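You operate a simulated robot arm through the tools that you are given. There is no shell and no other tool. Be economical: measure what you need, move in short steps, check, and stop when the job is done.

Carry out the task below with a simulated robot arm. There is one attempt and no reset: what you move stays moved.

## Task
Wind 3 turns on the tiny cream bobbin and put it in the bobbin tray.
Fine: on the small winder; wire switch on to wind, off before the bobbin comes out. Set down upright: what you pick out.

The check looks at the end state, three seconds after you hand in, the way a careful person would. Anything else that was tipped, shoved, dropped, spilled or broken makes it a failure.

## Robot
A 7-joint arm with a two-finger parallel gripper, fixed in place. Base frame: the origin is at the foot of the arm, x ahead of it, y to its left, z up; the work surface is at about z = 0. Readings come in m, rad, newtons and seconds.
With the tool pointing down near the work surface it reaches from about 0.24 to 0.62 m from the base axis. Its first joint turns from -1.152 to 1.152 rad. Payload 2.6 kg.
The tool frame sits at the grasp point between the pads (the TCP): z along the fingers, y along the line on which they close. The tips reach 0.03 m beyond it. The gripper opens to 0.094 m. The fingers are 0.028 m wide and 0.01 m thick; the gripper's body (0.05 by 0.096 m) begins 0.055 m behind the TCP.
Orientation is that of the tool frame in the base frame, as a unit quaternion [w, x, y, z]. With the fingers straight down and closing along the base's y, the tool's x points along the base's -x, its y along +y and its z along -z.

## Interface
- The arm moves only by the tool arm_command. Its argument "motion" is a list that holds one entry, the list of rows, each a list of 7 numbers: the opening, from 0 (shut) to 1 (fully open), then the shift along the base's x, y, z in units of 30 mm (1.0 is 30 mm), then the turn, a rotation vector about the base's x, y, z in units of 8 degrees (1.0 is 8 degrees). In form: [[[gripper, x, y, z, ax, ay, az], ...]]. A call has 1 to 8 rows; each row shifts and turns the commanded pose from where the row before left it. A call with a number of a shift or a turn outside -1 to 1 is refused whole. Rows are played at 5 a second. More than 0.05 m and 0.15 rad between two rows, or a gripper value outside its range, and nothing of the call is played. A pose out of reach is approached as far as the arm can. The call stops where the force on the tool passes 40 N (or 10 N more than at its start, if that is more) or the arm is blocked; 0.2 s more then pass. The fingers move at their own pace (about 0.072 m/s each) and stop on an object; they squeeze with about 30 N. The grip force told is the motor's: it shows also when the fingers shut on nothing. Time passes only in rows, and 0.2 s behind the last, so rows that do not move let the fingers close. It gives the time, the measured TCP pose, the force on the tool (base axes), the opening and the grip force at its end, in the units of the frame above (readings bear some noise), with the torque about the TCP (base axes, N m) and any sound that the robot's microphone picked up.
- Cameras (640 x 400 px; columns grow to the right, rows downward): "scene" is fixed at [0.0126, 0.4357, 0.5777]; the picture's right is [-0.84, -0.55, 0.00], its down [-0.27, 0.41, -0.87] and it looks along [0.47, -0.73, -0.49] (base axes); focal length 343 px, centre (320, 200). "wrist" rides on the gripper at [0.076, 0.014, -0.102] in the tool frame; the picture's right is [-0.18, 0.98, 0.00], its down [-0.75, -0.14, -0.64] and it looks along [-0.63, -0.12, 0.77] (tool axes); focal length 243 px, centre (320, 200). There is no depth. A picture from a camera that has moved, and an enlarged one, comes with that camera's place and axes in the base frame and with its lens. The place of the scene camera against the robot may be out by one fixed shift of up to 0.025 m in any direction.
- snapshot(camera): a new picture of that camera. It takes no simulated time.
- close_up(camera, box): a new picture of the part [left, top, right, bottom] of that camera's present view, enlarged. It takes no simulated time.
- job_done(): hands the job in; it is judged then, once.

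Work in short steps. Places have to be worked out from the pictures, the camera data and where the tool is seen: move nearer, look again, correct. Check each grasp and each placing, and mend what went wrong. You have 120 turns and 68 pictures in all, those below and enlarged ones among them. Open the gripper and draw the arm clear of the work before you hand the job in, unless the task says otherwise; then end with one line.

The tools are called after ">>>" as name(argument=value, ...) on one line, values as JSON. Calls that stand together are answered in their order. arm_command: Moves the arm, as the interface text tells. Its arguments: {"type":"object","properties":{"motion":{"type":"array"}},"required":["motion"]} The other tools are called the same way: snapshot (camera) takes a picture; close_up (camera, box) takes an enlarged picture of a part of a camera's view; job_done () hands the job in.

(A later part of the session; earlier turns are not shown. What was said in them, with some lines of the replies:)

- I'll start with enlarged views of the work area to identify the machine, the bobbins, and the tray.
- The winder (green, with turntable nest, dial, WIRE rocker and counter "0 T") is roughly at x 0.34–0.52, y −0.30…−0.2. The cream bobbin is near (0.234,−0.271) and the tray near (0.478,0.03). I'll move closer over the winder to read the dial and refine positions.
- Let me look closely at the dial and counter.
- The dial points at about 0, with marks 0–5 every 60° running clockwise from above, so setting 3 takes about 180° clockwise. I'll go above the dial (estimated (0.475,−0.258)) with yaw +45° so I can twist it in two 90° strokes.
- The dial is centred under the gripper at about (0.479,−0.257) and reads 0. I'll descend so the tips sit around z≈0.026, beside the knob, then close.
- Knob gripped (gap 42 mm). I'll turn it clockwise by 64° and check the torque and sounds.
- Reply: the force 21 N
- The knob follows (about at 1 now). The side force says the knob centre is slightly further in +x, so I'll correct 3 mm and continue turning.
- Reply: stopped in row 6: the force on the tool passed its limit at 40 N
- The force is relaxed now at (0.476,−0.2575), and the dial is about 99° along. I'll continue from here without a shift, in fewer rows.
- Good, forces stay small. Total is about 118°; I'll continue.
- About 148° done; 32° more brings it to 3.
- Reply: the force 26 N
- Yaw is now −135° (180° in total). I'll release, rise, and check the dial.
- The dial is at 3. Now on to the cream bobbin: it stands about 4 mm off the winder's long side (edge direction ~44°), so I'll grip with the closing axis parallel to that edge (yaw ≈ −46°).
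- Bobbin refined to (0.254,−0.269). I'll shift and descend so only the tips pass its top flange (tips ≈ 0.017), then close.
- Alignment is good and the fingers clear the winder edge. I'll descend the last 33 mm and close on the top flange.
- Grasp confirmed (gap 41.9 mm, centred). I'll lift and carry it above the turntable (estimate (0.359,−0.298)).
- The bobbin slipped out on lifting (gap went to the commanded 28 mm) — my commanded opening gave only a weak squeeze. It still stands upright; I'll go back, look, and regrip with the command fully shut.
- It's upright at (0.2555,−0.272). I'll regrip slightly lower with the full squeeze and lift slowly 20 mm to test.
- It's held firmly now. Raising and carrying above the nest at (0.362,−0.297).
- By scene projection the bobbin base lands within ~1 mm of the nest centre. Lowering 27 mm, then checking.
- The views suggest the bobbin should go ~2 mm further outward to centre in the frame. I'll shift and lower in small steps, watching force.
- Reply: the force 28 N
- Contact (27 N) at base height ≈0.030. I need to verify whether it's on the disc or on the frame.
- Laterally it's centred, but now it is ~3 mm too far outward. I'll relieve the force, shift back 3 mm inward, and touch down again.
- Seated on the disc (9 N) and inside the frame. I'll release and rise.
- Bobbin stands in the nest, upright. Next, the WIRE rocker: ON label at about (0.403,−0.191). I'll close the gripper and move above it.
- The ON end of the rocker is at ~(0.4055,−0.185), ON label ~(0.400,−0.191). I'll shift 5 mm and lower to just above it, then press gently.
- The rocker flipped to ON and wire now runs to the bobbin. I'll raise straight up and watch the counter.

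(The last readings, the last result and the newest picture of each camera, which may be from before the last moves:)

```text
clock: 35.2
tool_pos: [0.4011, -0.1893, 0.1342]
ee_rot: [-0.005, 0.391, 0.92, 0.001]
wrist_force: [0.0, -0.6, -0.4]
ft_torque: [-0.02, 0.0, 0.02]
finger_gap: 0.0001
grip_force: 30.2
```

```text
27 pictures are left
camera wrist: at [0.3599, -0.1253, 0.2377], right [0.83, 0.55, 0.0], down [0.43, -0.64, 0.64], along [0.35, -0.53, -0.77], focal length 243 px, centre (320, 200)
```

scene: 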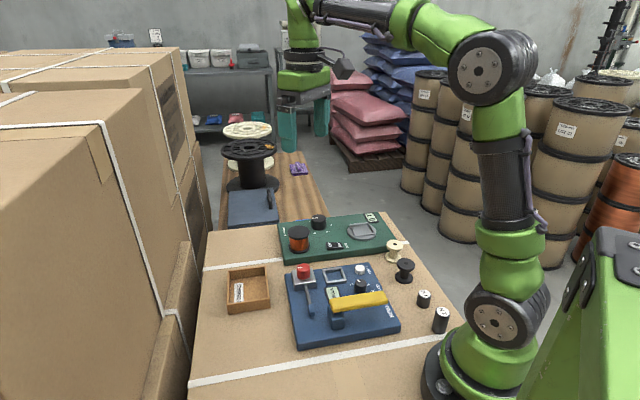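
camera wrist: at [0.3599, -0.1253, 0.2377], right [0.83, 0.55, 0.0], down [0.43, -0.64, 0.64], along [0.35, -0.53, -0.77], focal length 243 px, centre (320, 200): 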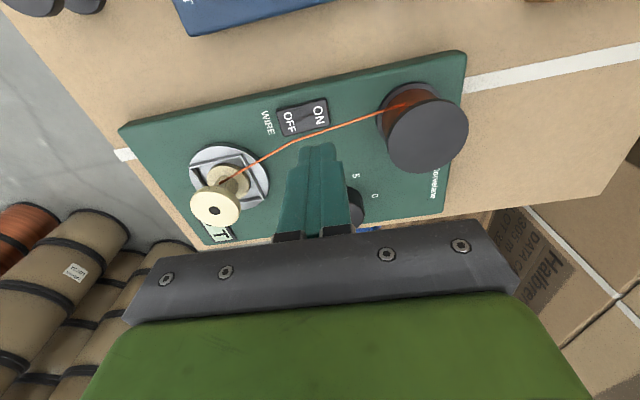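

Waiting while moving aside to see the counter.

>>> arm_command(motion=[[[0, -0.5, 0, 0.6, 0, 0, 0], [0, -0.8, -0.2, 0.6, 0, 0, 0], [0, -0.7, -0.3, 0, 0, 0, 0], [0, 0, 0, 0, 0, 0, 0]]])

>>> close_up(camera="wrist", box=[200, 40, 480, 215])

```text
clock: 36.2
tool_pos: [0.3399, -0.2047, 0.1685]
ee_rot: [-0.003, 0.39, 0.921, 0.001]
wrist_force: [-0.5, 0.4, 0.2]
ft_torque: [-0.01, 0.03, 0.01]
finger_gap: 0.0
grip_force: 30.5
```

```text
2.29 times, centred on (340, 128) of wrist
camera zoom: at [0.2988, -0.1403, 0.2733], right [0.83, 0.55, 0.0], down [0.43, -0.64, 0.64], along [0.35, -0.53, -0.77], focal length 555 px, centre (274, 366)
```

zoom: 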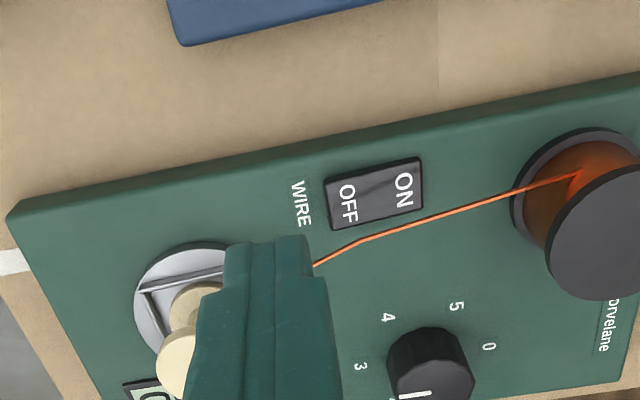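

I need an unobstructed view of counter and nest; also reviewing earlier views, the nest frame seemed to rotate while I turned the dial (knob may be geared to the turntable). I'll move aside and look.

>>> arm_command(motion=[[[0, -0.9, 0.3, 0.5, 0, 0, 0], [0, -0.9, 0.3, 0.5, 0, 0, 0], [0, -0.3, 0, 0, 0, 0, 0]]])

>>> close_up(camera="wrist", box=[260, 40, 580, 240])

>>> close_up(camera="scene", box=[270, 190, 420, 280])

```text
clock: 37.0
tool_pos: [0.2787, -0.1867, 0.2007]
ee_rot: [-0.004, 0.391, 0.92, 0.002]
wrist_force: [0.3, -0.4, -0.4]
ft_torque: [0.03, 0.01, -0.03]
finger_gap: 0.0
grip_force: 29.6
```

```text
2.00 times, centred on (420, 140) of wrist
camera zoom: at [0.2363, -0.1227, 0.3043], right [0.83, 0.55, 0.0], down [0.43, -0.64, 0.64], along [0.35, -0.53, -0.77], focal length 485 px, centre (120, 320)
```

zoom: 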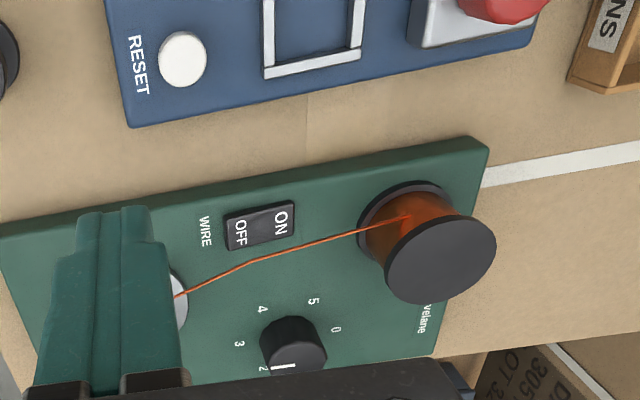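

```text
4.27 times, centred on (345, 235) of scene
camera zoom: at [0.0126, 0.4357, 0.5777], right [-0.84, -0.55, 0.0], down [-0.27, 0.41, -0.87], along [0.47, -0.73, -0.49], focal length 1464 px, centre (213, 51)
```

zoom: 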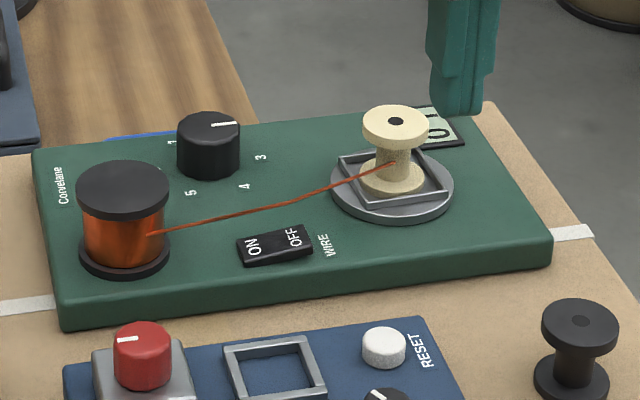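

The counter still reads 0 and nothing turns by itself. The earlier views fit the dial driving the table (one mark per turn). So I'll switch OFF, turn the dial back to 0, then switch ON and turn 0→3. First, press the OFF side.

>>> arm_command(motion=[[[0, 0.83, -0.17, -0.7, 0, 0, 0], [0, 0.83, -0.17, -0.9, 0, 0, 0], [0, 0.83, -0.17, -0.9, 0, 0, 0], [0, 0.83, -0.17, -0.9, 0, 0, 0], [0, 0, 0, -0.5, 0, 0, 0], [0, 0, 0, 0, 0, 0, 0]]])

>>> close_up(camera="scene", box=[290, 190, 410, 270])

```text
clock: 38.4
tool_pos: [0.3795, -0.2059, 0.0816]
ee_rot: [-0.005, 0.391, 0.921, 0.002]
wrist_force: [0.4, -0.1, 0.2]
ft_torque: [-0.01, 0.02, -0.03]
finger_gap: 0.0
grip_force: 30.3
```

```text
5.00 times, centred on (350, 230) of scene
camera zoom: at [0.0126, 0.4357, 0.5777], right [-0.84, -0.55, 0.0], down [-0.27, 0.41, -0.87], along [0.47, -0.73, -0.49], focal length 1716 px, centre (170, 50)
```

zoom: 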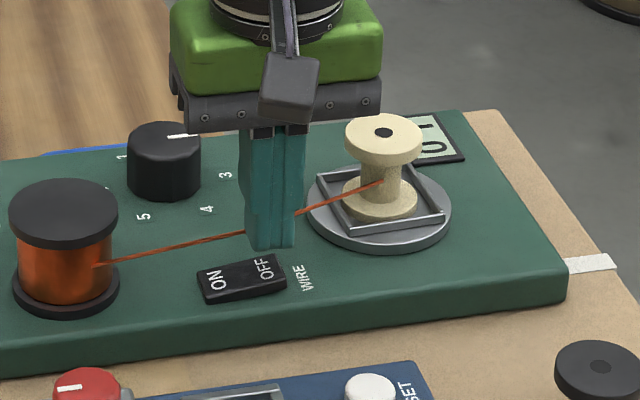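

Aligned over OFF; pressing.

>>> arm_command(motion=[[[0, 0, 0, -0.3, 0, 0, 0], [0, 0, 0, -0.2, 0, 0, 0], [0, 0, 0, -0.15, 0, 0, 0], [0, 0, 0, -0.05, 0, 0, 0]]])

>>> close_up(camera="scene", box=[290, 190, 410, 270])

```text
clock: 39.4
tool_pos: [0.3784, -0.208, 0.0613]
ee_rot: [-0.004, 0.391, 0.92, 0.001]
wrist_force: [-5.8, -0.8, 10.0]
ft_torque: [0.01, 0.04, 0.01]
finger_gap: 0.0
grip_force: 30.4
```

```text
5.00 times, centred on (350, 230) of scene
camera zoom: at [0.0125, 0.4357, 0.5777], right [-0.84, -0.55, 0.0], down [-0.27, 0.41, -0.87], along [0.47, -0.73, -0.49], focal length 1716 px, centre (170, 50)
```

zoom: 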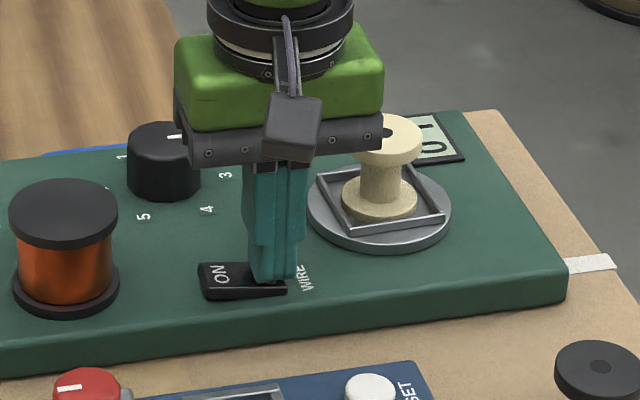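

OFF now, the wire is retracted. I'll rise and go to the dial with yaw −135° so I can turn it back 180°.

>>> arm_command(motion=[[[0, 0, 0, 0.9, 0, 0, 0], [0, 0, 0, 1, 0, 0, 0], [0.8, 0, 0, 1, 0, 0, 0]]])

>>> arm_command(motion=[[[0.8, 0.41, -0.206, 0, 0, 0, -1], [0.8, 0.41, -0.206, 0, 0, 0, -1], [0.8, 0.41, -0.206, 0, 0, 0, -1], [0.8, 0.41, -0.206, 0, 0, 0, -1], [0.8, 0.41, -0.206, 0, 0, 0, -1], [0.8, 0.41, -0.206, 0, 0, 0, -1], [0.8, 0.41, -0.206, 0, 0, 0, -1], [0.8, 0.41, -0.206, 0, 0, 0, -1]]])

>>> arm_command(motion=[[[0.8, 0, 0, 0, 0, 0, -1], [0.8, 0, 0, 0, 0, 0, -1], [0.8, 0, 0, 0, 0, 0, -1], [0.8, 0, 0, 0, 0, 0, -0.12], [0.8, 0, 0, 0, 0, 0, 0]]])

>>> close_up(camera="wrist", box=[220, 60, 400, 240])

```text
clock: 40.2
tool_pos: [0.3757, -0.2097, 0.1497]
ee_rot: [-0.004, 0.39, 0.921, 0.002]
wrist_force: [-0.8, 0.2, 0.3]
ft_torque: [0.04, 0.01, 0.0]
finger_gap: 0.0535
grip_force: 0.1
```

```text
clock: 42.0
tool_pos: [0.4765, -0.2561, 0.1483]
ee_rot: [-0.004, 0.82, 0.572, 0.003]
wrist_force: [0.0, -0.5, 0.3]
ft_torque: [0.02, -0.01, 0.02]
finger_gap: 0.0753
grip_force: 0.2
```

```text
clock: 43.2
tool_pos: [0.4776, -0.2569, 0.1494]
ee_rot: [-0.002, 0.924, 0.383, 0.004]
wrist_force: [0.3, 0.3, 0.7]
ft_torque: [-0.01, 0.0, 0.03]
finger_gap: 0.0751
grip_force: 0.1
```

```text
2.22 times, centred on (310, 150) of wrist
camera zoom: at [0.5405, -0.2132, 0.2527], right [0.56, -0.83, 0.0], down [-0.64, -0.44, 0.64], along [-0.53, -0.36, -0.77], focal length 539 px, centre (342, 311)
```

zoom: 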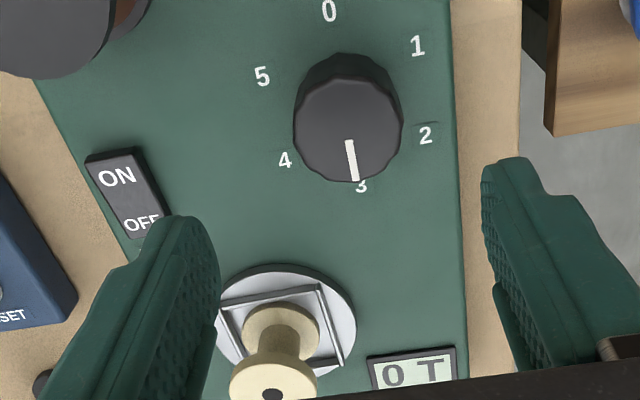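

Dial is at 3, positioned right. I'll descend, grip, and turn back the first ~30° (counter-clockwise) while checking the nest.

>>> arm_command(motion=[[[0.8, 0, 0, -1, 0, 0, 0], [0.8, 0, 0, -1, 0, 0, 0], [0.8, 0, 0, -1, 0, 0, 0], [0.8, 0, 0, 0, 0, 0, 0], [0.1, 0, 0, 0, 0, 0, 0], [0.1, 0, 0, 0, 0, 0, 0], [0.1, 0, 0, 0, 0, 0, 0], [0.1, 0, 0, 0, 0, 0, 0]]])

>>> arm_command(motion=[[[0.1, 0, 0, 0, 0, 0, 0.75], [0.1, 0, 0, 0, 0, 0, 0.75], [0.1, 0, 0, 0, 0, 0, 0.75], [0.1, 0, 0, 0, 0, 0, 0.75], [0.1, 0, 0, 0, 0, 0, 0.75], [0.1, 0, 0, 0, 0, 0, 0]]])

>>> close_up(camera="scene", box=[290, 180, 410, 260])

```text
clock: 45.0
tool_pos: [0.4774, -0.2568, 0.059]
ee_rot: [0.0, 0.923, 0.384, 0.005]
wrist_force: [25.8, -18.9, -14.3]
ft_torque: [-0.1, -0.65, 0.02]
finger_gap: 0.0412
grip_force: 45.0
```

```text
clock: 46.4
tool_pos: [0.4779, -0.2563, 0.0586]
ee_rot: [0.001, 0.791, 0.611, 0.002]
wrist_force: [27.6, -18.7, -18.4]
ft_torque: [0.13, -0.92, 0.04]
finger_gap: 0.0412
grip_force: 44.8
```

```text
5.00 times, centred on (350, 220) of scene
camera zoom: at [0.0127, 0.4357, 0.5778], right [-0.84, -0.55, 0.0], down [-0.27, 0.41, -0.87], along [0.47, -0.73, -0.49], focal length 1716 px, centre (170, 100)
```

zoom: 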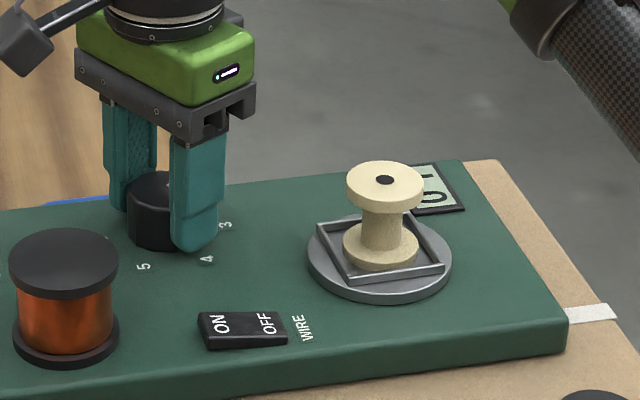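

No visible change at 30° (30° × 6 = 180°, which looks the same, so not conclusive). I'll relieve side force with a ~1 mm shift and turn another 8°, then check the frame.

>>> arm_command(motion=[[[0.1, 0.04, -0.03, -0.03, 0, 0, 0.5], [0.1, 0, 0, 0, 0, 0, 0.5], [0.1, 0, 0, 0, 0, 0, 0]]])

>>> close_up(camera="scene", box=[290, 180, 410, 260])

```text
clock: 47.2
tool_pos: [0.4768, -0.2578, 0.0589]
ee_rot: [-0.003, 0.748, 0.664, 0.004]
wrist_force: [4.3, 1.3, 5.9]
ft_torque: [-1.2, 0.06, 0.01]
finger_gap: 0.0413
grip_force: 45.2
```

```text
5.00 times, centred on (350, 220) of scene
camera zoom: at [0.0125, 0.4358, 0.5777], right [-0.84, -0.55, 0.0], down [-0.27, 0.41, -0.87], along [0.47, -0.73, -0.49], focal length 1716 px, centre (170, 100)
```

zoom: 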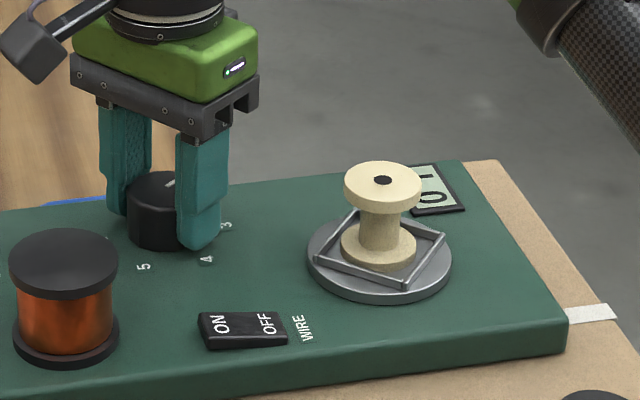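

Confirmed: the dial drives the table 6:1 (one mark per turn); the counter stays 0 with the wire off. Continuing back toward 0.

>>> arm_command(motion=[[[0.1, 0, 0, 0, 0, 0, 0.75], [0.1, 0, 0, 0, 0, 0, 0.75], [0.1, 0, 0, 0, 0, 0, 0.75], [0.1, 0, 0, 0, 0, 0, 0.75], [0.1, 0, 0, 0, 0, 0, 0.75], [0.1, 0, 0, 0, 0, 0, 0.75], [0.1, 0, 0, 0, 0, 0, 0]]])

```text
clock: 48.5
tool_pos: [0.4761, -0.2571, 0.059]
ee_rot: [-0.005, 0.555, 0.832, 0.002]
wrist_force: [-2.5, 2.4, 2.8]
ft_torque: [-0.35, -0.01, -0.02]
finger_gap: 0.0414
grip_force: 44.8
stopped in row 6: the force on the tool passed its limit at 41 N (the readings are from after the stop); the commanded pose is now the measured one
```

Stopped on force and now relaxed; continuing in shorter runs.

>>> arm_command(motion=[[[0.1, 0, 0, 0, 0, 0, 0.7], [0.1, 0, 0, 0, 0, 0, 0.7], [0.1, 0, 0, 0, 0, 0, 0.7], [0.1, 0, 0, 0, 0, 0, 0.7], [0.1, 0, 0, 0, 0, 0, 0]]])

```text
clock: 49.6
tool_pos: [0.4774, -0.2576, 0.0581]
ee_rot: [-0.004, 0.381, 0.925, 0.002]
wrist_force: [-0.2, -2.1, 4.3]
ft_torque: [0.41, 0.17, -0.02]
finger_gap: 0.0413
grip_force: 45.5
```

Yaw −44.8° with low force; carry on.

>>> arm_command(motion=[[[0.1, 0, 0, 0, 0, 0, 0.7], [0.1, 0, 0, 0, 0, 0, 0.7], [0.1, 0, 0, 0, 0, 0, 0.7], [0.1, 0, 0, 0, 0, 0, 0.7], [0.1, 0, 0, 0, 0, 0, 0.7], [0.1, 0, 0, 0, 0, 0, 0]]])

>>> arm_command(motion=[[[0.1, 0, 0, 0, 0, 0, 0.7], [0.1, 0, 0, 0, 0, 0, 0.7], [0.1, 0, 0, 0, 0, 0, 0.7], [0.1, 0, 0, 0, 0, 0, 0.7], [0.1, 0, 0, 0, 0, 0, 0]]])

```text
clock: 51.0
tool_pos: [0.4775, -0.2573, 0.0594]
ee_rot: [-0.007, 0.147, 0.989, 0.0]
wrist_force: [-12.2, -1.1, 6.7]
ft_torque: [-0.12, 0.23, 0.03]
finger_gap: 0.0413
grip_force: 45.3
```

```text
clock: 52.2
tool_pos: [0.4764, -0.2584, 0.0594]
ee_rot: [-0.007, -0.046, 0.999, -0.001]
wrist_force: [-30.4, 0.3, 17.6]
ft_torque: [0.04, 0.33, 0.01]
finger_gap: 0.0411
grip_force: 45.0
```

Yaw +5°. Relieve −x force by a 1 mm shift, then finish the remaining ~40°.

>>> arm_command(motion=[[[0.1, -0.04, 0, 0.03, 0, 0, 0.5], [0.1, 0, 0, 0, 0, 0, 0.75], [0.1, 0, 0, 0, 0, 0, 0.75], [0.1, 0, 0, 0, 0, 0, 0.75], [0.1, 0, 0, 0, 0, 0, 0]]])

>>> arm_command(motion=[[[0.1, 0, 0, 0, 0, 0, 0.75], [0.1, 0, 0, 0, 0, 0, 0.75], [0.1, 0, 0, 0, 0, 0, 0.7], [0.1, 0, 0, 0, 0, 0, 0]]])

>>> snapshot(camera="wrist")

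>>> close_up(camera="scene", box=[290, 180, 410, 260])

```text
clock: 53.5
tool_pos: [0.477, -0.2584, 0.0585]
ee_rot: [-0.004, -0.239, 0.971, -0.003]
wrist_force: [14.3, -19.9, -23.3]
ft_torque: [-0.03, -0.68, 0.02]
finger_gap: 0.0414
grip_force: 44.8
```

```text
clock: 54.5
tool_pos: [0.476, -0.2589, 0.0598]
ee_rot: [-0.004, -0.385, 0.923, -0.005]
wrist_force: [20.3, -20.4, -31.2]
ft_torque: [-0.46, -0.41, -0.35]
finger_gap: 0.0412
grip_force: 44.6
```

```text
18 pictures are left
camera wrist: at [0.4138, -0.3011, 0.1631], right [-0.57, 0.82, -0.01], down [0.63, 0.44, 0.63], along [0.52, 0.36, -0.77], focal length 243 px, centre (320, 200)
```

wrist: 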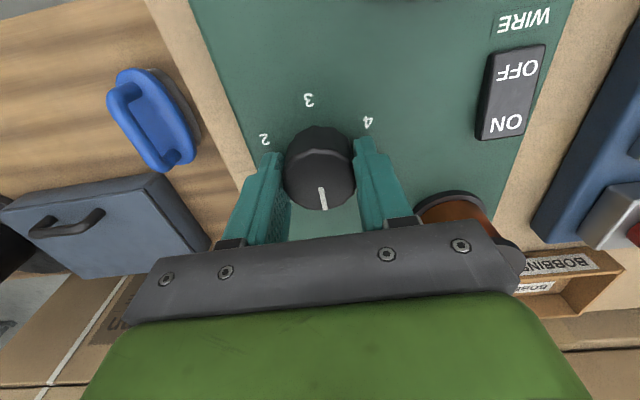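

```text
5.00 times, centred on (350, 220) of scene
camera zoom: at [0.0127, 0.4356, 0.5778], right [-0.84, -0.55, 0.0], down [-0.27, 0.41, -0.87], along [0.47, -0.73, -0.49], focal length 1716 px, centre (170, 100)
```

zoom: 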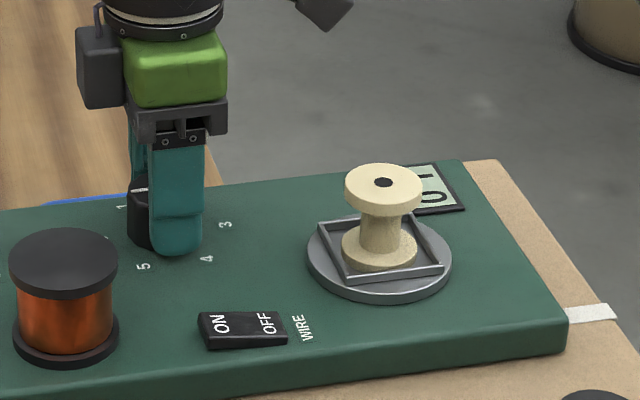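

Dial back at 0 (slight end-stop torque). I'll release, rise, close, and go to press ON keeping this yaw.

>>> arm_command(motion=[[[0.8, 0, 0, 0, 0, 0, 0], [0.8, 0, 0, 0, 0, 0, 0], [0.8, 0, 0, 1, 0, 0, 0], [0.8, 0, 0, 1, 0, 0, 0], [0.8, 0, 0, 1, 0, 0, 0]]])

>>> arm_command(motion=[[[0, -0.8, 0.8, 0, 0, 0, 0], [0, -0.8, 0.8, 0, 0, 0, 0], [0, -0.7, 0.8, 0, 0, 0, 0], [0, 0, 0, -1, 0, 0, 0], [0, 0, 0, -1, 0, 0, 0], [0, 0, 0, 0, 0, 0, 0]]])

>>> close_up(camera="scene", box=[290, 180, 410, 260])

```text
clock: 55.6
tool_pos: [0.4768, -0.2565, 0.1485]
ee_rot: [-0.005, -0.383, 0.924, -0.003]
wrist_force: [0.3, -0.5, 0.2]
ft_torque: [-0.02, 0.01, -0.01]
finger_gap: 0.0754
grip_force: 0.0
```

```text
clock: 57.0
tool_pos: [0.4082, -0.1874, 0.0894]
ee_rot: [-0.005, -0.382, 0.924, -0.003]
wrist_force: [0.7, 0.0, -0.7]
ft_torque: [0.04, 0.05, -0.03]
finger_gap: 0.0001
grip_force: 30.3
```

```text
5.00 times, centred on (350, 220) of scene
camera zoom: at [0.0126, 0.4357, 0.5777], right [-0.84, -0.55, 0.0], down [-0.27, 0.41, -0.87], along [0.47, -0.73, -0.49], focal length 1716 px, centre (170, 100)
```

zoom: 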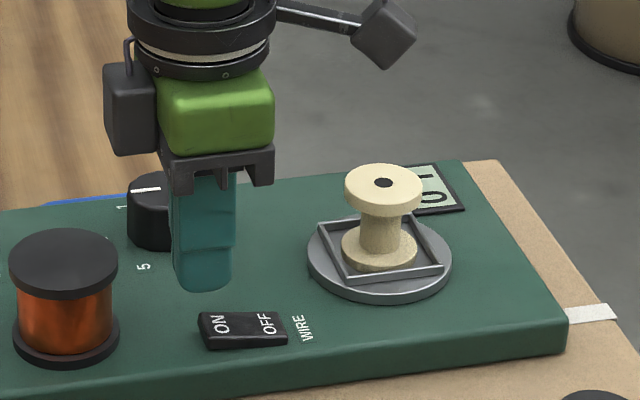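

Slightly too far past the ON end; shifting ~4 mm and pressing.

>>> arm_command(motion=[[[0, -0.11, -0.07, -0.4, 0, 0, 0], [0, 0, 0, -0.2, 0, 0, 0], [0, 0, 0, -0.15, 0, 0, 0], [0, 0, 0, -0.1, 0, 0, 0], [0, 0, 0, -0.05, 0, 0, 0]]])

>>> close_up(camera="scene", box=[290, 180, 410, 260])

```text
clock: 58.2
tool_pos: [0.4048, -0.1871, 0.0626]
ee_rot: [-0.004, -0.383, 0.924, -0.003]
wrist_force: [0.2, -0.7, 0.3]
ft_torque: [-0.01, 0.0, -0.02]
finger_gap: 0.0
grip_force: 29.9
```

```text
5.00 times, centred on (350, 220) of scene
camera zoom: at [0.0126, 0.4357, 0.5777], right [-0.84, -0.55, 0.0], down [-0.27, 0.41, -0.87], along [0.47, -0.73, -0.49], focal length 1716 px, centre (170, 100)
```

zoom: 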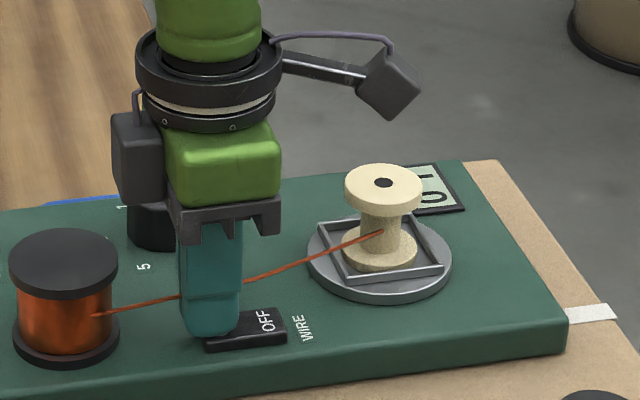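

ON engaged, wire attached. Rising, going back to the dial, gripping at yaw +45°.

>>> arm_command(motion=[[[0, 0, 0, 1, 0, 0, 0], [0, 0, 0, 1, 0, 0, 0], [0, 0, 0, 1, 0, 0, 0], [0.8, 0.8, -0.78, 0, 0, 0, 0], [0.8, 0.8, -0.78, 0, 0, 0, 0], [0.8, 0.81, -0.79, 0, 0, 0, 0], [0.8, 0, 0, 0, 0, 0, 0]]])

>>> arm_command(motion=[[[0.8, 0, 0, -1, 0, 0, 0], [0.8, 0, 0, -1, 0, 0, 0], [0.8, 0, 0, -1, 0, 0, 0], [0.8, 0, 0, -0.1, 0, 0, 0], [0.1, 0, 0, 0, 0, 0, 0], [0.1, 0, 0, 0, 0, 0, 0], [0.1, 0, 0, 0, 0, 0, 0], [0.1, 0, 0, 0, 0, 0, 0]]])

>>> snapshot(camera="wrist")

```text
clock: 59.9
tool_pos: [0.4731, -0.2601, 0.1533]
ee_rot: [-0.004, -0.383, 0.924, -0.003]
wrist_force: [-0.6, 0.1, 0.5]
ft_torque: [0.0, 0.0, 0.02]
finger_gap: 0.0753
grip_force: 0.2
```

```text
clock: 61.6
tool_pos: [0.4762, -0.2587, 0.061]
ee_rot: [-0.005, -0.384, 0.923, -0.005]
wrist_force: [21.5, -14.9, -11.1]
ft_torque: [-0.2, -0.41, -0.05]
finger_gap: 0.0412
grip_force: 45.0
```

```text
14 pictures are left
camera wrist: at [0.4129, -0.3014, 0.1649], right [-0.57, 0.82, -0.01], down [0.63, 0.44, 0.63], along [0.53, 0.35, -0.77], focal length 243 px, centre (320, 200)
```

wrist: 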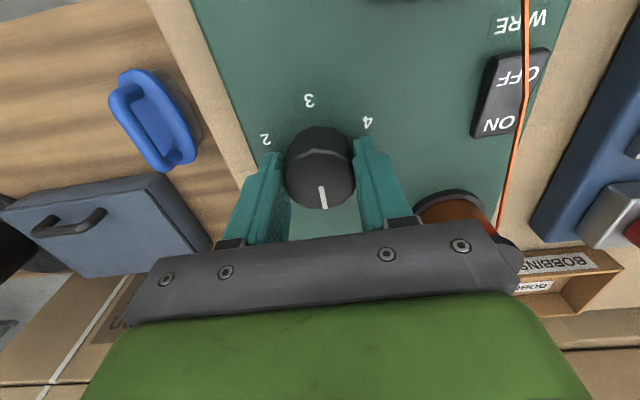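

Gripped at 0. Relieve side force and turn clockwise in short runs.

>>> arm_command(motion=[[[0.1, 0.05, -0.03, -0.02, 0, 0, -0.3], [0.1, 0, 0, 0, 0, 0, -0.7], [0.1, 0, 0, 0, 0, 0, -0.7], [0.1, 0, 0, 0, 0, 0, -0.7], [0.1, 0, 0, 0, 0, 0, -0.7], [0.1, 0, 0, 0, 0, 0, 0]]])

```text
clock: 62.5
tool_pos: [0.4757, -0.259, 0.0613]
ee_rot: [-0.006, -0.258, 0.966, 0.0]
wrist_force: [-2.1, 0.6, 1.5]
ft_torque: [0.0, -0.08, 0.01]
finger_gap: 0.0413
grip_force: 44.7
stopped in row 4: the force on the tool passed its limit at 42 N (the readings are from after the stop); the commanded pose is now the measured one
```

Relaxed at yaw +30°; continuing without a shift.

>>> arm_command(motion=[[[0.1, 0, 0, 0, 0, 0, -0.6], [0.1, 0, 0, 0, 0, 0, -0.7], [0.1, 0, 0, 0, 0, 0, -0.7], [0.1, 0, 0, 0, 0, 0, -0.7], [0.1, 0, 0, 0, 0, 0, 0]]])

>>> close_up(camera="scene", box=[290, 180, 410, 260])

```text
clock: 63.7
tool_pos: [0.4763, -0.2591, 0.0596]
ee_rot: [-0.006, -0.073, 0.997, 0.002]
wrist_force: [-11.1, 5.8, 12.9]
ft_torque: [0.19, 0.35, 0.02]
finger_gap: 0.0408
grip_force: 45.4
```

```text
5.00 times, centred on (350, 220) of scene
camera zoom: at [0.0125, 0.4358, 0.5777], right [-0.84, -0.55, 0.0], down [-0.27, 0.41, -0.87], along [0.48, -0.73, -0.49], focal length 1716 px, centre (170, 100)
```

zoom: 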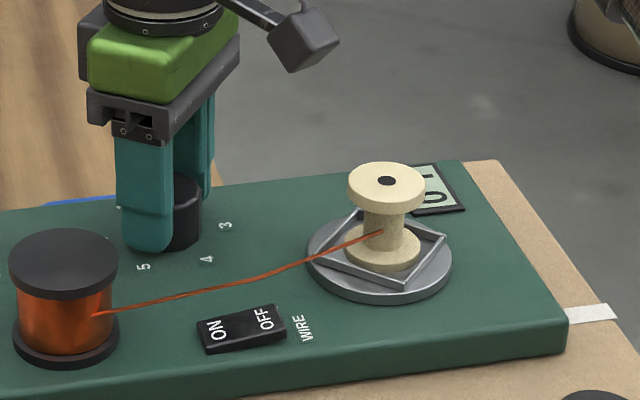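

The table turns with the wire (0.6 turn so far). Continuing.

>>> arm_command(motion=[[[0.1, -0.01, 0, 0.02, 0, 0, -0.7], [0.1, 0, 0, 0, 0, 0, -0.7], [0.1, 0, 0, 0, 0, 0, -0.7], [0.1, 0, 0, 0, 0, 0, -0.7], [0.1, 0, 0, 0, 0, 0, 0]]])

>>> arm_command(motion=[[[0.1, 0, 0, 0, 0, 0, -0.7], [0.1, 0, 0, 0, 0, 0, -0.7], [0.1, 0, 0, 0, 0, 0, -0.7], [0.1, 0, 0, 0, 0, 0, -0.7], [0.1, 0, 0, 0, 0, 0, 0]]])

```text
clock: 64.9
tool_pos: [0.4758, -0.2582, 0.0604]
ee_rot: [-0.007, 0.122, 0.993, 0.003]
wrist_force: [-2.8, 9.5, -0.7]
ft_torque: [0.35, 0.05, -0.02]
finger_gap: 0.0413
grip_force: 44.9
```

```text
clock: 66.1
tool_pos: [0.4755, -0.2578, 0.0615]
ee_rot: [-0.006, 0.313, 0.95, 0.005]
wrist_force: [-4.1, 18.3, -0.4]
ft_torque: [0.36, -0.03, -0.01]
finger_gap: 0.0411
grip_force: 44.9
```

Yaw −36.5°; 98.5° remain. Continue with a small +y relief.

>>> arm_command(motion=[[[0.1, 0, 0.02, 0, 0, 0, -0.7], [0.1, 0, 0, 0, 0, 0, -0.7], [0.1, 0, 0, 0, 0, 0, -0.7], [0.1, 0, 0, 0, 0, 0, -0.7], [0.1, 0, 0, 0, 0, 0, 0]]])

>>> arm_command(motion=[[[0.1, 0, 0, 0, 0, 0, -0.7], [0.1, 0, 0, 0, 0, 0, -0.7], [0.1, 0, 0, 0, 0, 0, -0.7], [0.1, 0, 0, 0, 0, 0, -0.7], [0.1, 0, 0, 0, 0, 0, 0]]])

```text
clock: 67.3
tool_pos: [0.4764, -0.2576, 0.0611]
ee_rot: [-0.006, 0.491, 0.871, 0.005]
wrist_force: [-0.3, 17.1, -7.9]
ft_torque: [0.63, 0.06, 0.02]
finger_gap: 0.0412
grip_force: 45.1
```

```text
clock: 68.5
tool_pos: [0.4763, -0.2575, 0.0629]
ee_rot: [-0.004, 0.65, 0.76, 0.006]
wrist_force: [7.9, 14.9, -11.6]
ft_torque: [0.26, -0.13, 0.02]
finger_gap: 0.0412
grip_force: 45.1
```

Yaw −81°; 54° remain.

>>> arm_command(motion=[[[0.1, 0, 0.02, -0.04, 0, 0, -0.7], [0.1, 0, 0, 0, 0, 0, -0.7], [0.1, 0, 0, 0, 0, 0, -0.7], [0.1, 0, 0, 0, 0, 0, -0.7], [0.1, 0, 0, 0, 0, 0, 0]]])

>>> arm_command(motion=[[[0.1, 0, 0, 0, 0, 0, -0.7], [0.1, 0, 0, 0, 0, 0, -0.7], [0.1, 0, 0, 0, 0, 0, -0.7], [0.1, 0, 0, 0, 0, 0, -0.7], [0.1, 0, 0, 0, 0, 0, 0]]])

```text
clock: 69.7
tool_pos: [0.4776, -0.2575, 0.0619]
ee_rot: [-0.001, 0.786, 0.619, 0.008]
wrist_force: [10.8, 13.8, 5.1]
ft_torque: [0.18, -0.13, 0.02]
finger_gap: 0.0414
grip_force: 45.6
```

```text
clock: 70.9
tool_pos: [0.4781, -0.2572, 0.0611]
ee_rot: [0.0, 0.891, 0.455, 0.008]
wrist_force: [22.2, 10.3, 6.0]
ft_torque: [-0.17, -0.51, 0.04]
finger_gap: 0.0411
grip_force: 45.2
```

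Yaw −126°; a last ~9.7° to reach mark 3.

>>> arm_command(motion=[[[0.1, 0.03, 0, 0, 0, 0, -0.4], [0.1, 0, 0, 0, 0, 0, -0.4], [0.1, 0, 0, 0, 0, 0, -0.41], [0.1, 0, 0, 0, 0, 0, 0]]])

>>> close_up(camera="scene", box=[290, 180, 410, 260])

```text
clock: 71.9
tool_pos: [0.4787, -0.257, 0.0609]
ee_rot: [-0.001, 0.927, 0.376, 0.008]
wrist_force: [13.9, 10.2, 11.4]
ft_torque: [0.75, -0.68, -0.02]
finger_gap: 0.0416
grip_force: 45.1
```

```text
5.00 times, centred on (350, 220) of scene
camera zoom: at [0.0125, 0.4357, 0.5777], right [-0.84, -0.55, 0.0], down [-0.27, 0.41, -0.87], along [0.48, -0.73, -0.49], focal length 1716 px, centre (170, 100)
```

zoom: 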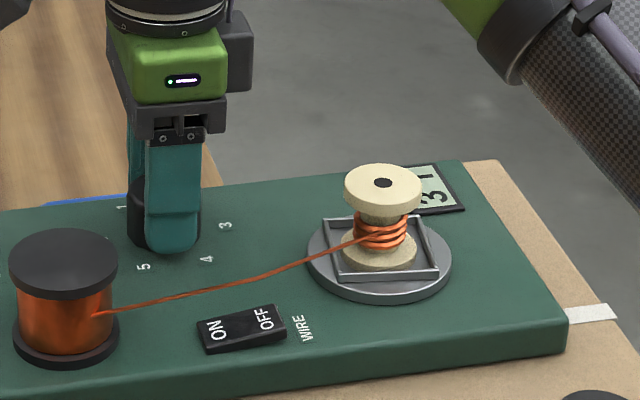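

The counter shows 3 T with three turns on the bobbin. Release, rise, and go press OFF at yaw −46°.

>>> arm_command(motion=[[[0.8, 0, 0, 0, 0, 0, 0], [0.8, 0, 0, 0, 0, 0, 0], [0.8, 0, 0, 1, 0, 0, 0], [0.8, 0, 0, 1, 0, 0, 0], [0.8, 0, 0, 1, 0, 0, 0]]])

>>> arm_command(motion=[[[0, -0.417, 0.208, 0, 0, 0, 1], [0, -0.417, 0.208, 0, 0, 0, 1], [0, -0.417, 0.208, 0, 0, 0, 1], [0, -0.417, 0.208, 0, 0, 0, 1], [0, -0.417, 0.208, 0, 0, 0, 1], [0, -0.417, 0.208, 0, 0, 0, 1], [0, -0.417, 0.208, 0, 0, 0, 1], [0, -0.417, 0.208, 0, 0, 0, 1]]])

>>> arm_command(motion=[[[0, 0, 0, 0, 0, 0, 0.81], [0, 0, 0, 0, 0, 0, 0.81], [0, 0, 0, 0, 0, 0, 0.81], [0, 0, 0, 0, 0, 0, 0.81], [0, 0, 0, -0.8, 0, 0, 0], [0, 0, 0, 0, 0, 0, 0]]])

```text
clock: 73.1
tool_pos: [0.4776, -0.258, 0.1506]
ee_rot: [-0.001, 0.926, 0.377, 0.007]
wrist_force: [0.6, 0.1, -0.8]
ft_torque: [0.02, -0.03, -0.01]
finger_gap: 0.0754
grip_force: 0.1
```

```text
clock: 74.9
tool_pos: [0.3763, -0.2079, 0.1497]
ee_rot: [-0.003, 0.585, 0.811, 0.004]
wrist_force: [0.3, 0.7, 0.6]
ft_torque: [0.01, 0.02, -0.03]
finger_gap: 0.0
grip_force: 30.2
```

```text
clock: 76.3
tool_pos: [0.3771, -0.2087, 0.1263]
ee_rot: [-0.005, 0.388, 0.922, 0.004]
wrist_force: [-0.2, 0.4, 0.7]
ft_torque: [-0.01, 0.03, 0.01]
finger_gap: 0.0001
grip_force: 30.2
```

Positioned; adjusting 2 mm and pressing OFF.

>>> arm_command(motion=[[[0, 0.05, 0.06, -0.9, 0, 0, 0], [0, 0, 0, -0.5, 0, 0, 0], [0, 0, 0, -0.35, 0, 0, 0], [0, 0, 0, -0.2, 0, 0, 0], [0, 0, 0, -0.15, 0, 0, 0], [0, 0, 0, -0.06, 0, 0, 0]]])

>>> close_up(camera="scene", box=[290, 180, 410, 260])

```text
clock: 77.7
tool_pos: [0.3783, -0.2066, 0.0616]
ee_rot: [-0.005, 0.39, 0.921, 0.005]
wrist_force: [-10.4, 0.5, 15.7]
ft_torque: [-0.03, 0.09, -0.03]
finger_gap: 0.0001
grip_force: 30.1
```

```text
5.00 times, centred on (350, 220) of scene
camera zoom: at [0.0125, 0.4358, 0.5777], right [-0.84, -0.55, 0.0], down [-0.27, 0.41, -0.87], along [0.47, -0.73, -0.49], focal length 1716 px, centre (170, 100)
```

zoom: 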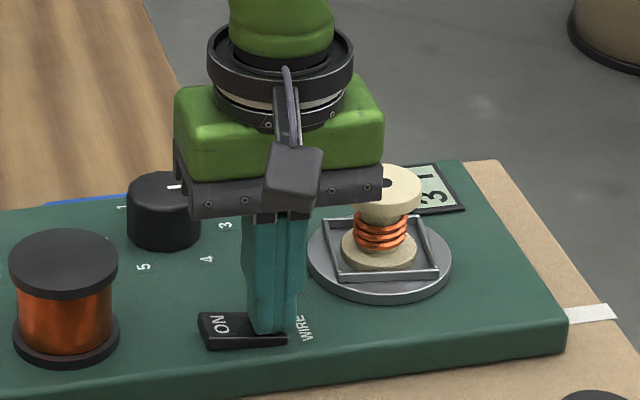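

OFF and the wire is cut; counter still 3 T. Rise, open, and move over the bobbin.

>>> arm_command(motion=[[[0, 0, 0, 0.9, 0, 0, 0], [0, 0, 0, 1, 0, 0, 0], [0, 0, 0, 1, 0, 0, 0], [0.75, -0.15, -0.75, 0, 0, 0, 0], [0.75, -0.15, -0.75, 0, 0, 0, 0], [0.75, -0.15, -0.75, 0, 0, 0, 0], [0.75, -0.15, -0.75, 0, 0, 0, 0], [0.75, 0, 0, -0.5, 0, 0, 0]]])

>>> snapshot(camera="wrist")

```text
clock: 79.5
tool_pos: [0.3584, -0.2946, 0.1335]
ee_rot: [-0.005, 0.389, 0.921, 0.004]
wrist_force: [-0.8, 0.3, -0.5]
ft_torque: [0.03, -0.02, 0.01]
finger_gap: 0.0707
grip_force: 0.1
```

```text
10 pictures are left
camera wrist: at [0.3174, -0.2318, 0.2381], right [0.83, 0.55, 0.0], down [0.43, -0.65, 0.63], along [0.35, -0.53, -0.77], focal length 243 px, centre (320, 200)
```

wrist: 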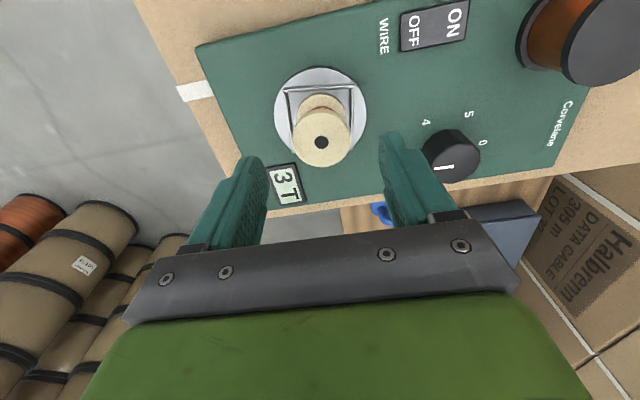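

The bobbin is at about (0.361,−0.297), undisturbed. Descend to the same grip height and close fully.

>>> arm_command(motion=[[[0.75, 0.087, -0.08, -0.6, 0, 0, 0], [0.75, 0, 0, -0.7, 0, 0, 0], [0.75, 0, 0, -0.6, 0, 0, 0], [0.75, 0, 0, 0, 0, 0, 0], [0, 0, 0, 0, 0, 0, 0], [0, 0, 0, 0, 0, 0, 0], [0, 0, 0, 0, 0, 0, 0], [0, 0, 0, 0, 0, 0, 0]]])

>>> arm_command(motion=[[[0, 0, 0, 0.15, 0, 0, 0], [0, 0, 0, 0.3, 0, 0, 0], [0, 0, 0, 0.5, 0, 0, 0], [0, 0, 0, 0, 0, 0, 0]]])

>>> close_up(camera="scene", box=[290, 180, 410, 260])

```text
clock: 81.3
tool_pos: [0.3614, -0.2982, 0.0768]
ee_rot: [-0.005, 0.39, 0.921, 0.004]
wrist_force: [-0.4, -0.3, 0.9]
ft_torque: [0.01, 0.0, -0.01]
finger_gap: 0.0418
grip_force: 30.3
```

```text
clock: 82.3
tool_pos: [0.3622, -0.2986, 0.1058]
ee_rot: [-0.005, 0.389, 0.921, 0.004]
wrist_force: [0.2, 0.4, 0.0]
ft_torque: [-0.01, 0.02, -0.01]
finger_gap: 0.0414
grip_force: 30.5
```

```text
5.00 times, centred on (350, 220) of scene
camera zoom: at [0.0126, 0.4357, 0.5777], right [-0.84, -0.55, 0.0], down [-0.27, 0.41, -0.87], along [0.47, -0.73, -0.49], focal length 1716 px, centre (170, 100)
```

zoom: 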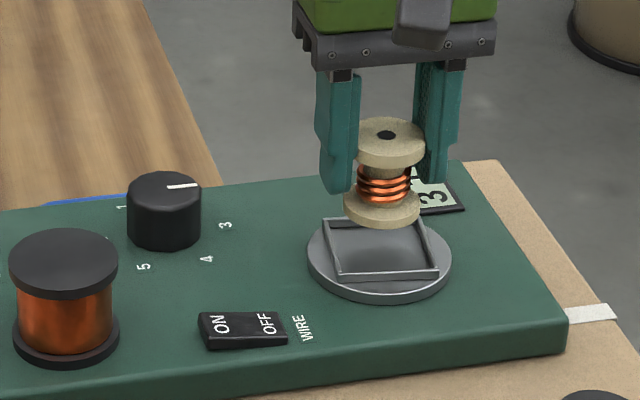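

Held with its winding. Raise and carry toward the tray at a safe height.

>>> arm_command(motion=[[[0, 0, 0, 0.8, 0, 0, 0], [0, 0, 0, 0.8, 0, 0, 0], [0, 0, 0, 0.8, 0, 0, 0], [0, 0, 0.3, 0.3, 0, 0, 0], [0, 0.2, 0.7, 0, 0, 0, 0], [0, 0.3, 0.9, 0, 0, 0, 0], [0, 0.3, 0.9, 0, 0, 0, 0], [0, 0.3, 0.9, 0, 0, 0, 0]]])

>>> arm_command(motion=[[[0, 0.3, 0.9, 0, 0, 0, 0], [0, 0.3, 0.9, 0, 0, 0, 0], [0, 0.3, 0.9, 0, 0, 0, 0], [0, 0.3, 0.9, 0, 0, 0, 0], [0, 0.3, 0.9, 0, 0, 0, 0], [0, 0.3, 0.7, 0, 0, 0, 0], [0, 0, 0, 0, 0, 0, 0]]])

>>> snapshot(camera="wrist")

```text
clock: 84.1
tool_pos: [0.3945, -0.1863, 0.1862]
ee_rot: [-0.006, 0.389, 0.921, 0.004]
wrist_force: [-0.4, 0.9, 0.1]
ft_torque: [0.02, 0.01, -0.01]
finger_gap: 0.0413
grip_force: 29.9
```

```text
clock: 85.7
tool_pos: [0.4498, -0.0311, 0.1851]
ee_rot: [-0.004, 0.389, 0.921, 0.005]
wrist_force: [-0.7, -0.3, 0.4]
ft_torque: [0.02, -0.01, -0.02]
finger_gap: 0.0412
grip_force: 30.3
```

```text
8 pictures are left
camera wrist: at [0.4079, 0.0326, 0.289], right [0.83, 0.55, 0.0], down [0.43, -0.65, 0.63], along [0.35, -0.53, -0.77], focal length 243 px, centre (320, 200)
```

wrist: 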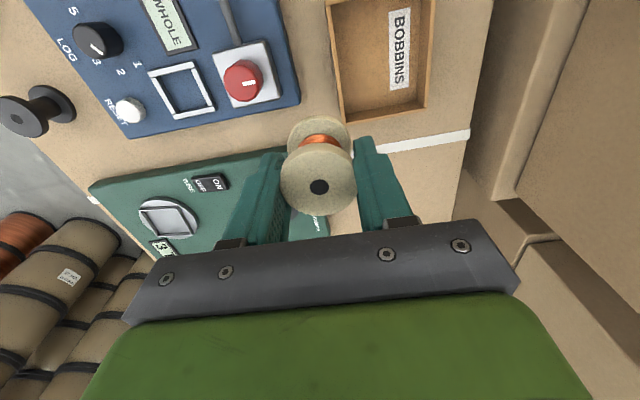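

Tray corners give a centre of about (0.481,0.0275), with sides ~0.09–0.10 m aligned to my gripper. Moving above it and lowering partway.

>>> arm_command(motion=[[[0, 0.35, 0.65, 0, 0, 0, 0], [0, 0.35, 0.65, 0, 0, 0, 0], [0, 0.34, 0.65, 0, 0, 0, 0], [0, 0, 0, -0.9, 0, 0, 0], [0, 0, 0, -0.9, 0, 0, 0], [0, 0, 0, -0.6, 0, 0, 0], [0, 0, 0, 0, 0, 0, 0]]])

>>> snapshot(camera="wrist")

>>> close_up(camera="scene", box=[200, 230, 320, 330])

```text
clock: 87.3
tool_pos: [0.4809, 0.0281, 0.1149]
ee_rot: [-0.005, 0.389, 0.921, 0.004]
wrist_force: [0.5, -0.5, -0.7]
ft_torque: [-0.02, -0.02, -0.01]
finger_gap: 0.0411
grip_force: 29.5
```

```text
7 pictures are left
camera wrist: at [0.4394, 0.0908, 0.2186], right [0.83, 0.55, 0.0], down [0.43, -0.65, 0.63], along [0.35, -0.53, -0.77], focal length 243 px, centre (320, 200)
```

wrist: 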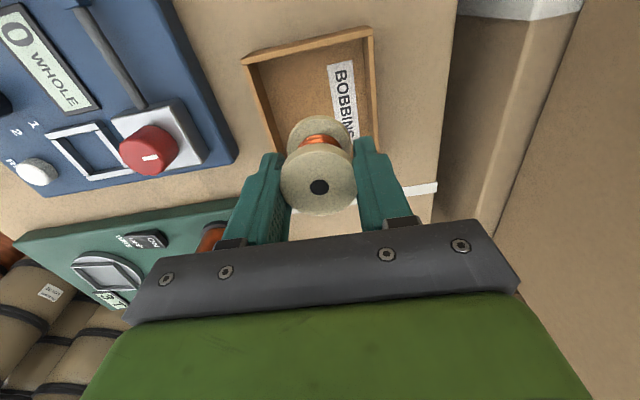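

```text
4.00 times, centred on (260, 280) of scene
camera zoom: at [0.0126, 0.4357, 0.5777], right [-0.84, -0.55, 0.0], down [-0.27, 0.41, -0.87], along [0.47, -0.73, -0.49], focal length 1373 px, centre (560, -120)
```

zoom: 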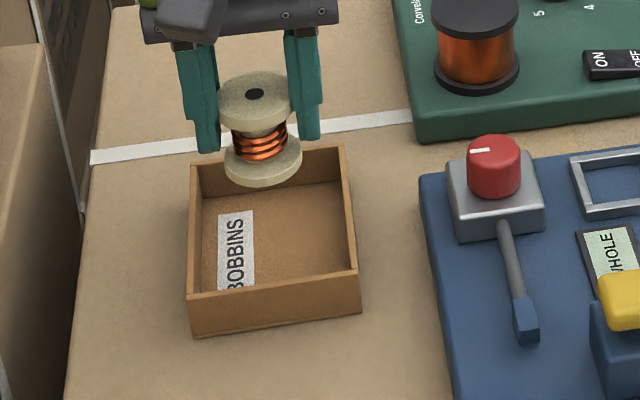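

Projection puts the landing point at the tray centre. Lowering to just above the floor, then touching down gently.

>>> arm_command(motion=[[[0, 0, 0, -0.7, 0, 0, 0], [0, 0, 0, -0.7, 0, 0, 0], [0, 0, 0, -0.5, 0, 0, 0], [0, 0, 0, -0.1, 0, 0, 0], [0, 0, 0, 0, 0, 0, 0]]])

>>> arm_command(motion=[[[0, 0, 0, -0.06, 0, 0, 0], [0, 0, 0, -0.04, 0, 0, 0], [0, 0, 0, 0, 0, 0, 0]]])

>>> close_up(camera="scene", box=[210, 240, 300, 320])

```text
clock: 88.5
tool_pos: [0.482, 0.027, 0.0538]
ee_rot: [-0.005, 0.389, 0.921, 0.003]
wrist_force: [0.0, -0.1, -1.0]
ft_torque: [0.0, -0.01, 0.04]
finger_gap: 0.041
grip_force: 30.1
```

```text
clock: 89.3
tool_pos: [0.4811, 0.0277, 0.0503]
ee_rot: [-0.005, 0.389, 0.921, 0.004]
wrist_force: [-0.2, -0.9, 0.2]
ft_torque: [0.02, 0.01, -0.02]
finger_gap: 0.0409
grip_force: 29.2
```

```text
5.00 times, centred on (255, 280) of scene
camera zoom: at [0.0126, 0.4357, 0.5777], right [-0.84, -0.55, 0.0], down [-0.27, 0.41, -0.87], along [0.47, -0.73, -0.49], focal length 1716 px, centre (645, -200)
```

zoom: 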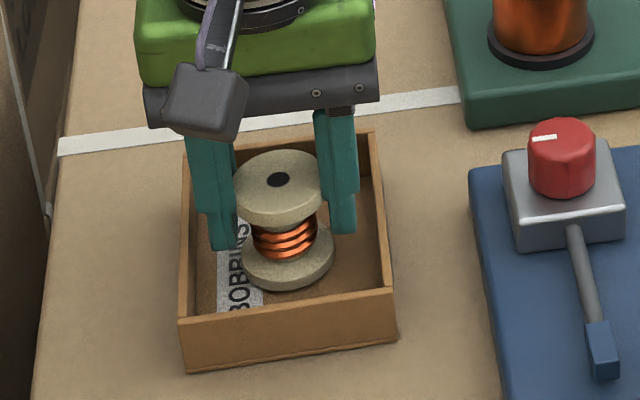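

Well inside the tray, no contact yet. Lowering in small steps until it touches.

>>> arm_command(motion=[[[0, 0, 0, -0.04, 0, 0, 0], [0, 0, 0, -0.04, 0, 0, 0], [0, 0, 0, -0.03, 0, 0, 0], [0, 0, 0, 0, 0, 0, 0]]])

```text
clock: 90.3
tool_pos: [0.4818, 0.0267, 0.0479]
ee_rot: [-0.006, 0.389, 0.921, 0.004]
wrist_force: [-3.8, -0.3, 7.3]
ft_torque: [-0.06, 0.04, -0.03]
finger_gap: 0.041
grip_force: 30.1
```

Touchdown (7 N). Opening just enough to release, then rising straight up.

>>> arm_command(motion=[[[0.45, 0, 0, 0, 0, 0, 0], [0.5, 0, 0, 0, 0, 0, 0], [0.58, 0, 0, 0, 0, 0, 0], [0.58, 0, 0, 0, 0, 0, 0], [0.58, 0, 0, 0.4, 0, 0, 0], [0.58, 0, 0, 0.8, 0, 0, 0], [0.58, 0, 0, 1, 0, 0, 0], [0.58, 0, 0, 1, 0, 0, 0]]])

>>> close_up(camera="scene", box=[210, 240, 300, 320])

```text
clock: 92.1
tool_pos: [0.4818, 0.0271, 0.1448]
ee_rot: [-0.005, 0.389, 0.921, 0.004]
wrist_force: [0.3, 0.5, 0.1]
ft_torque: [0.0, 0.02, -0.01]
finger_gap: 0.0544
grip_force: 0.1
```

```text
5.00 times, centred on (255, 280) of scene
camera zoom: at [0.0126, 0.4357, 0.5777], right [-0.84, -0.55, 0.0], down [-0.27, 0.41, -0.87], along [0.47, -0.73, -0.49], focal length 1716 px, centre (645, -200)
```

zoom: 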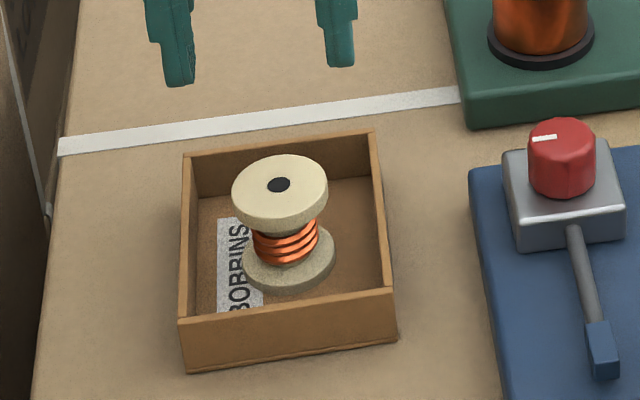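

The bobbin stands upright in the tray with three turns. I'll draw the arm clear with the gripper open and take a final look.

>>> arm_command(motion=[[[1, 0, 0, 1, 0, 0, 0], [1, 0, 0, 1, 0, 0, 0], [1, -0.5, -0.5, 1, 0, 0, 0], [1, -0.8, -0.8, 1, 0, 0, 0], [1, -0.8, -0.8, 0.5, 0, 0, 0], [1, 0, 0, 0, 0, 0, 0]]])

>>> snapshot(camera="scene")

```text
clock: 93.5
tool_pos: [0.4195, -0.0357, 0.2782]
ee_rot: [-0.006, 0.388, 0.922, 0.004]
wrist_force: [-0.1, 0.2, -0.5]
ft_torque: [-0.02, 0.03, -0.02]
finger_gap: 0.0938
grip_force: 0.0
```

```text
3 pictures are left
```

scene: 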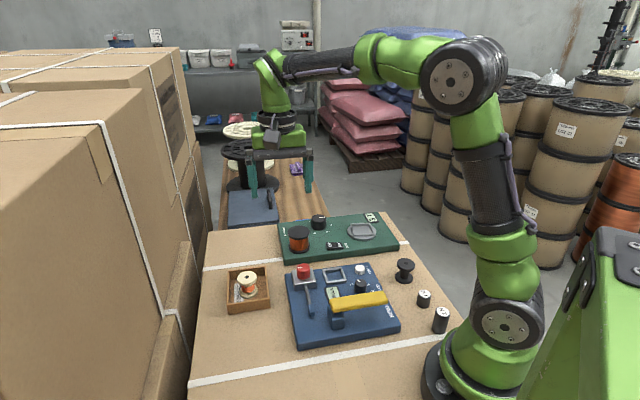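

Everything else is in place, the wire switch is OFF, and the bobbin is upright in the tray, so I'm handing in.

>>> job_done()

```text
The job is handed in.
```

The tiny cream bobbin has 3 turns on it (the winder's counter read 3 T) and stands upright in the bobbin tray; the wire switch was off before I took the bobbin out.
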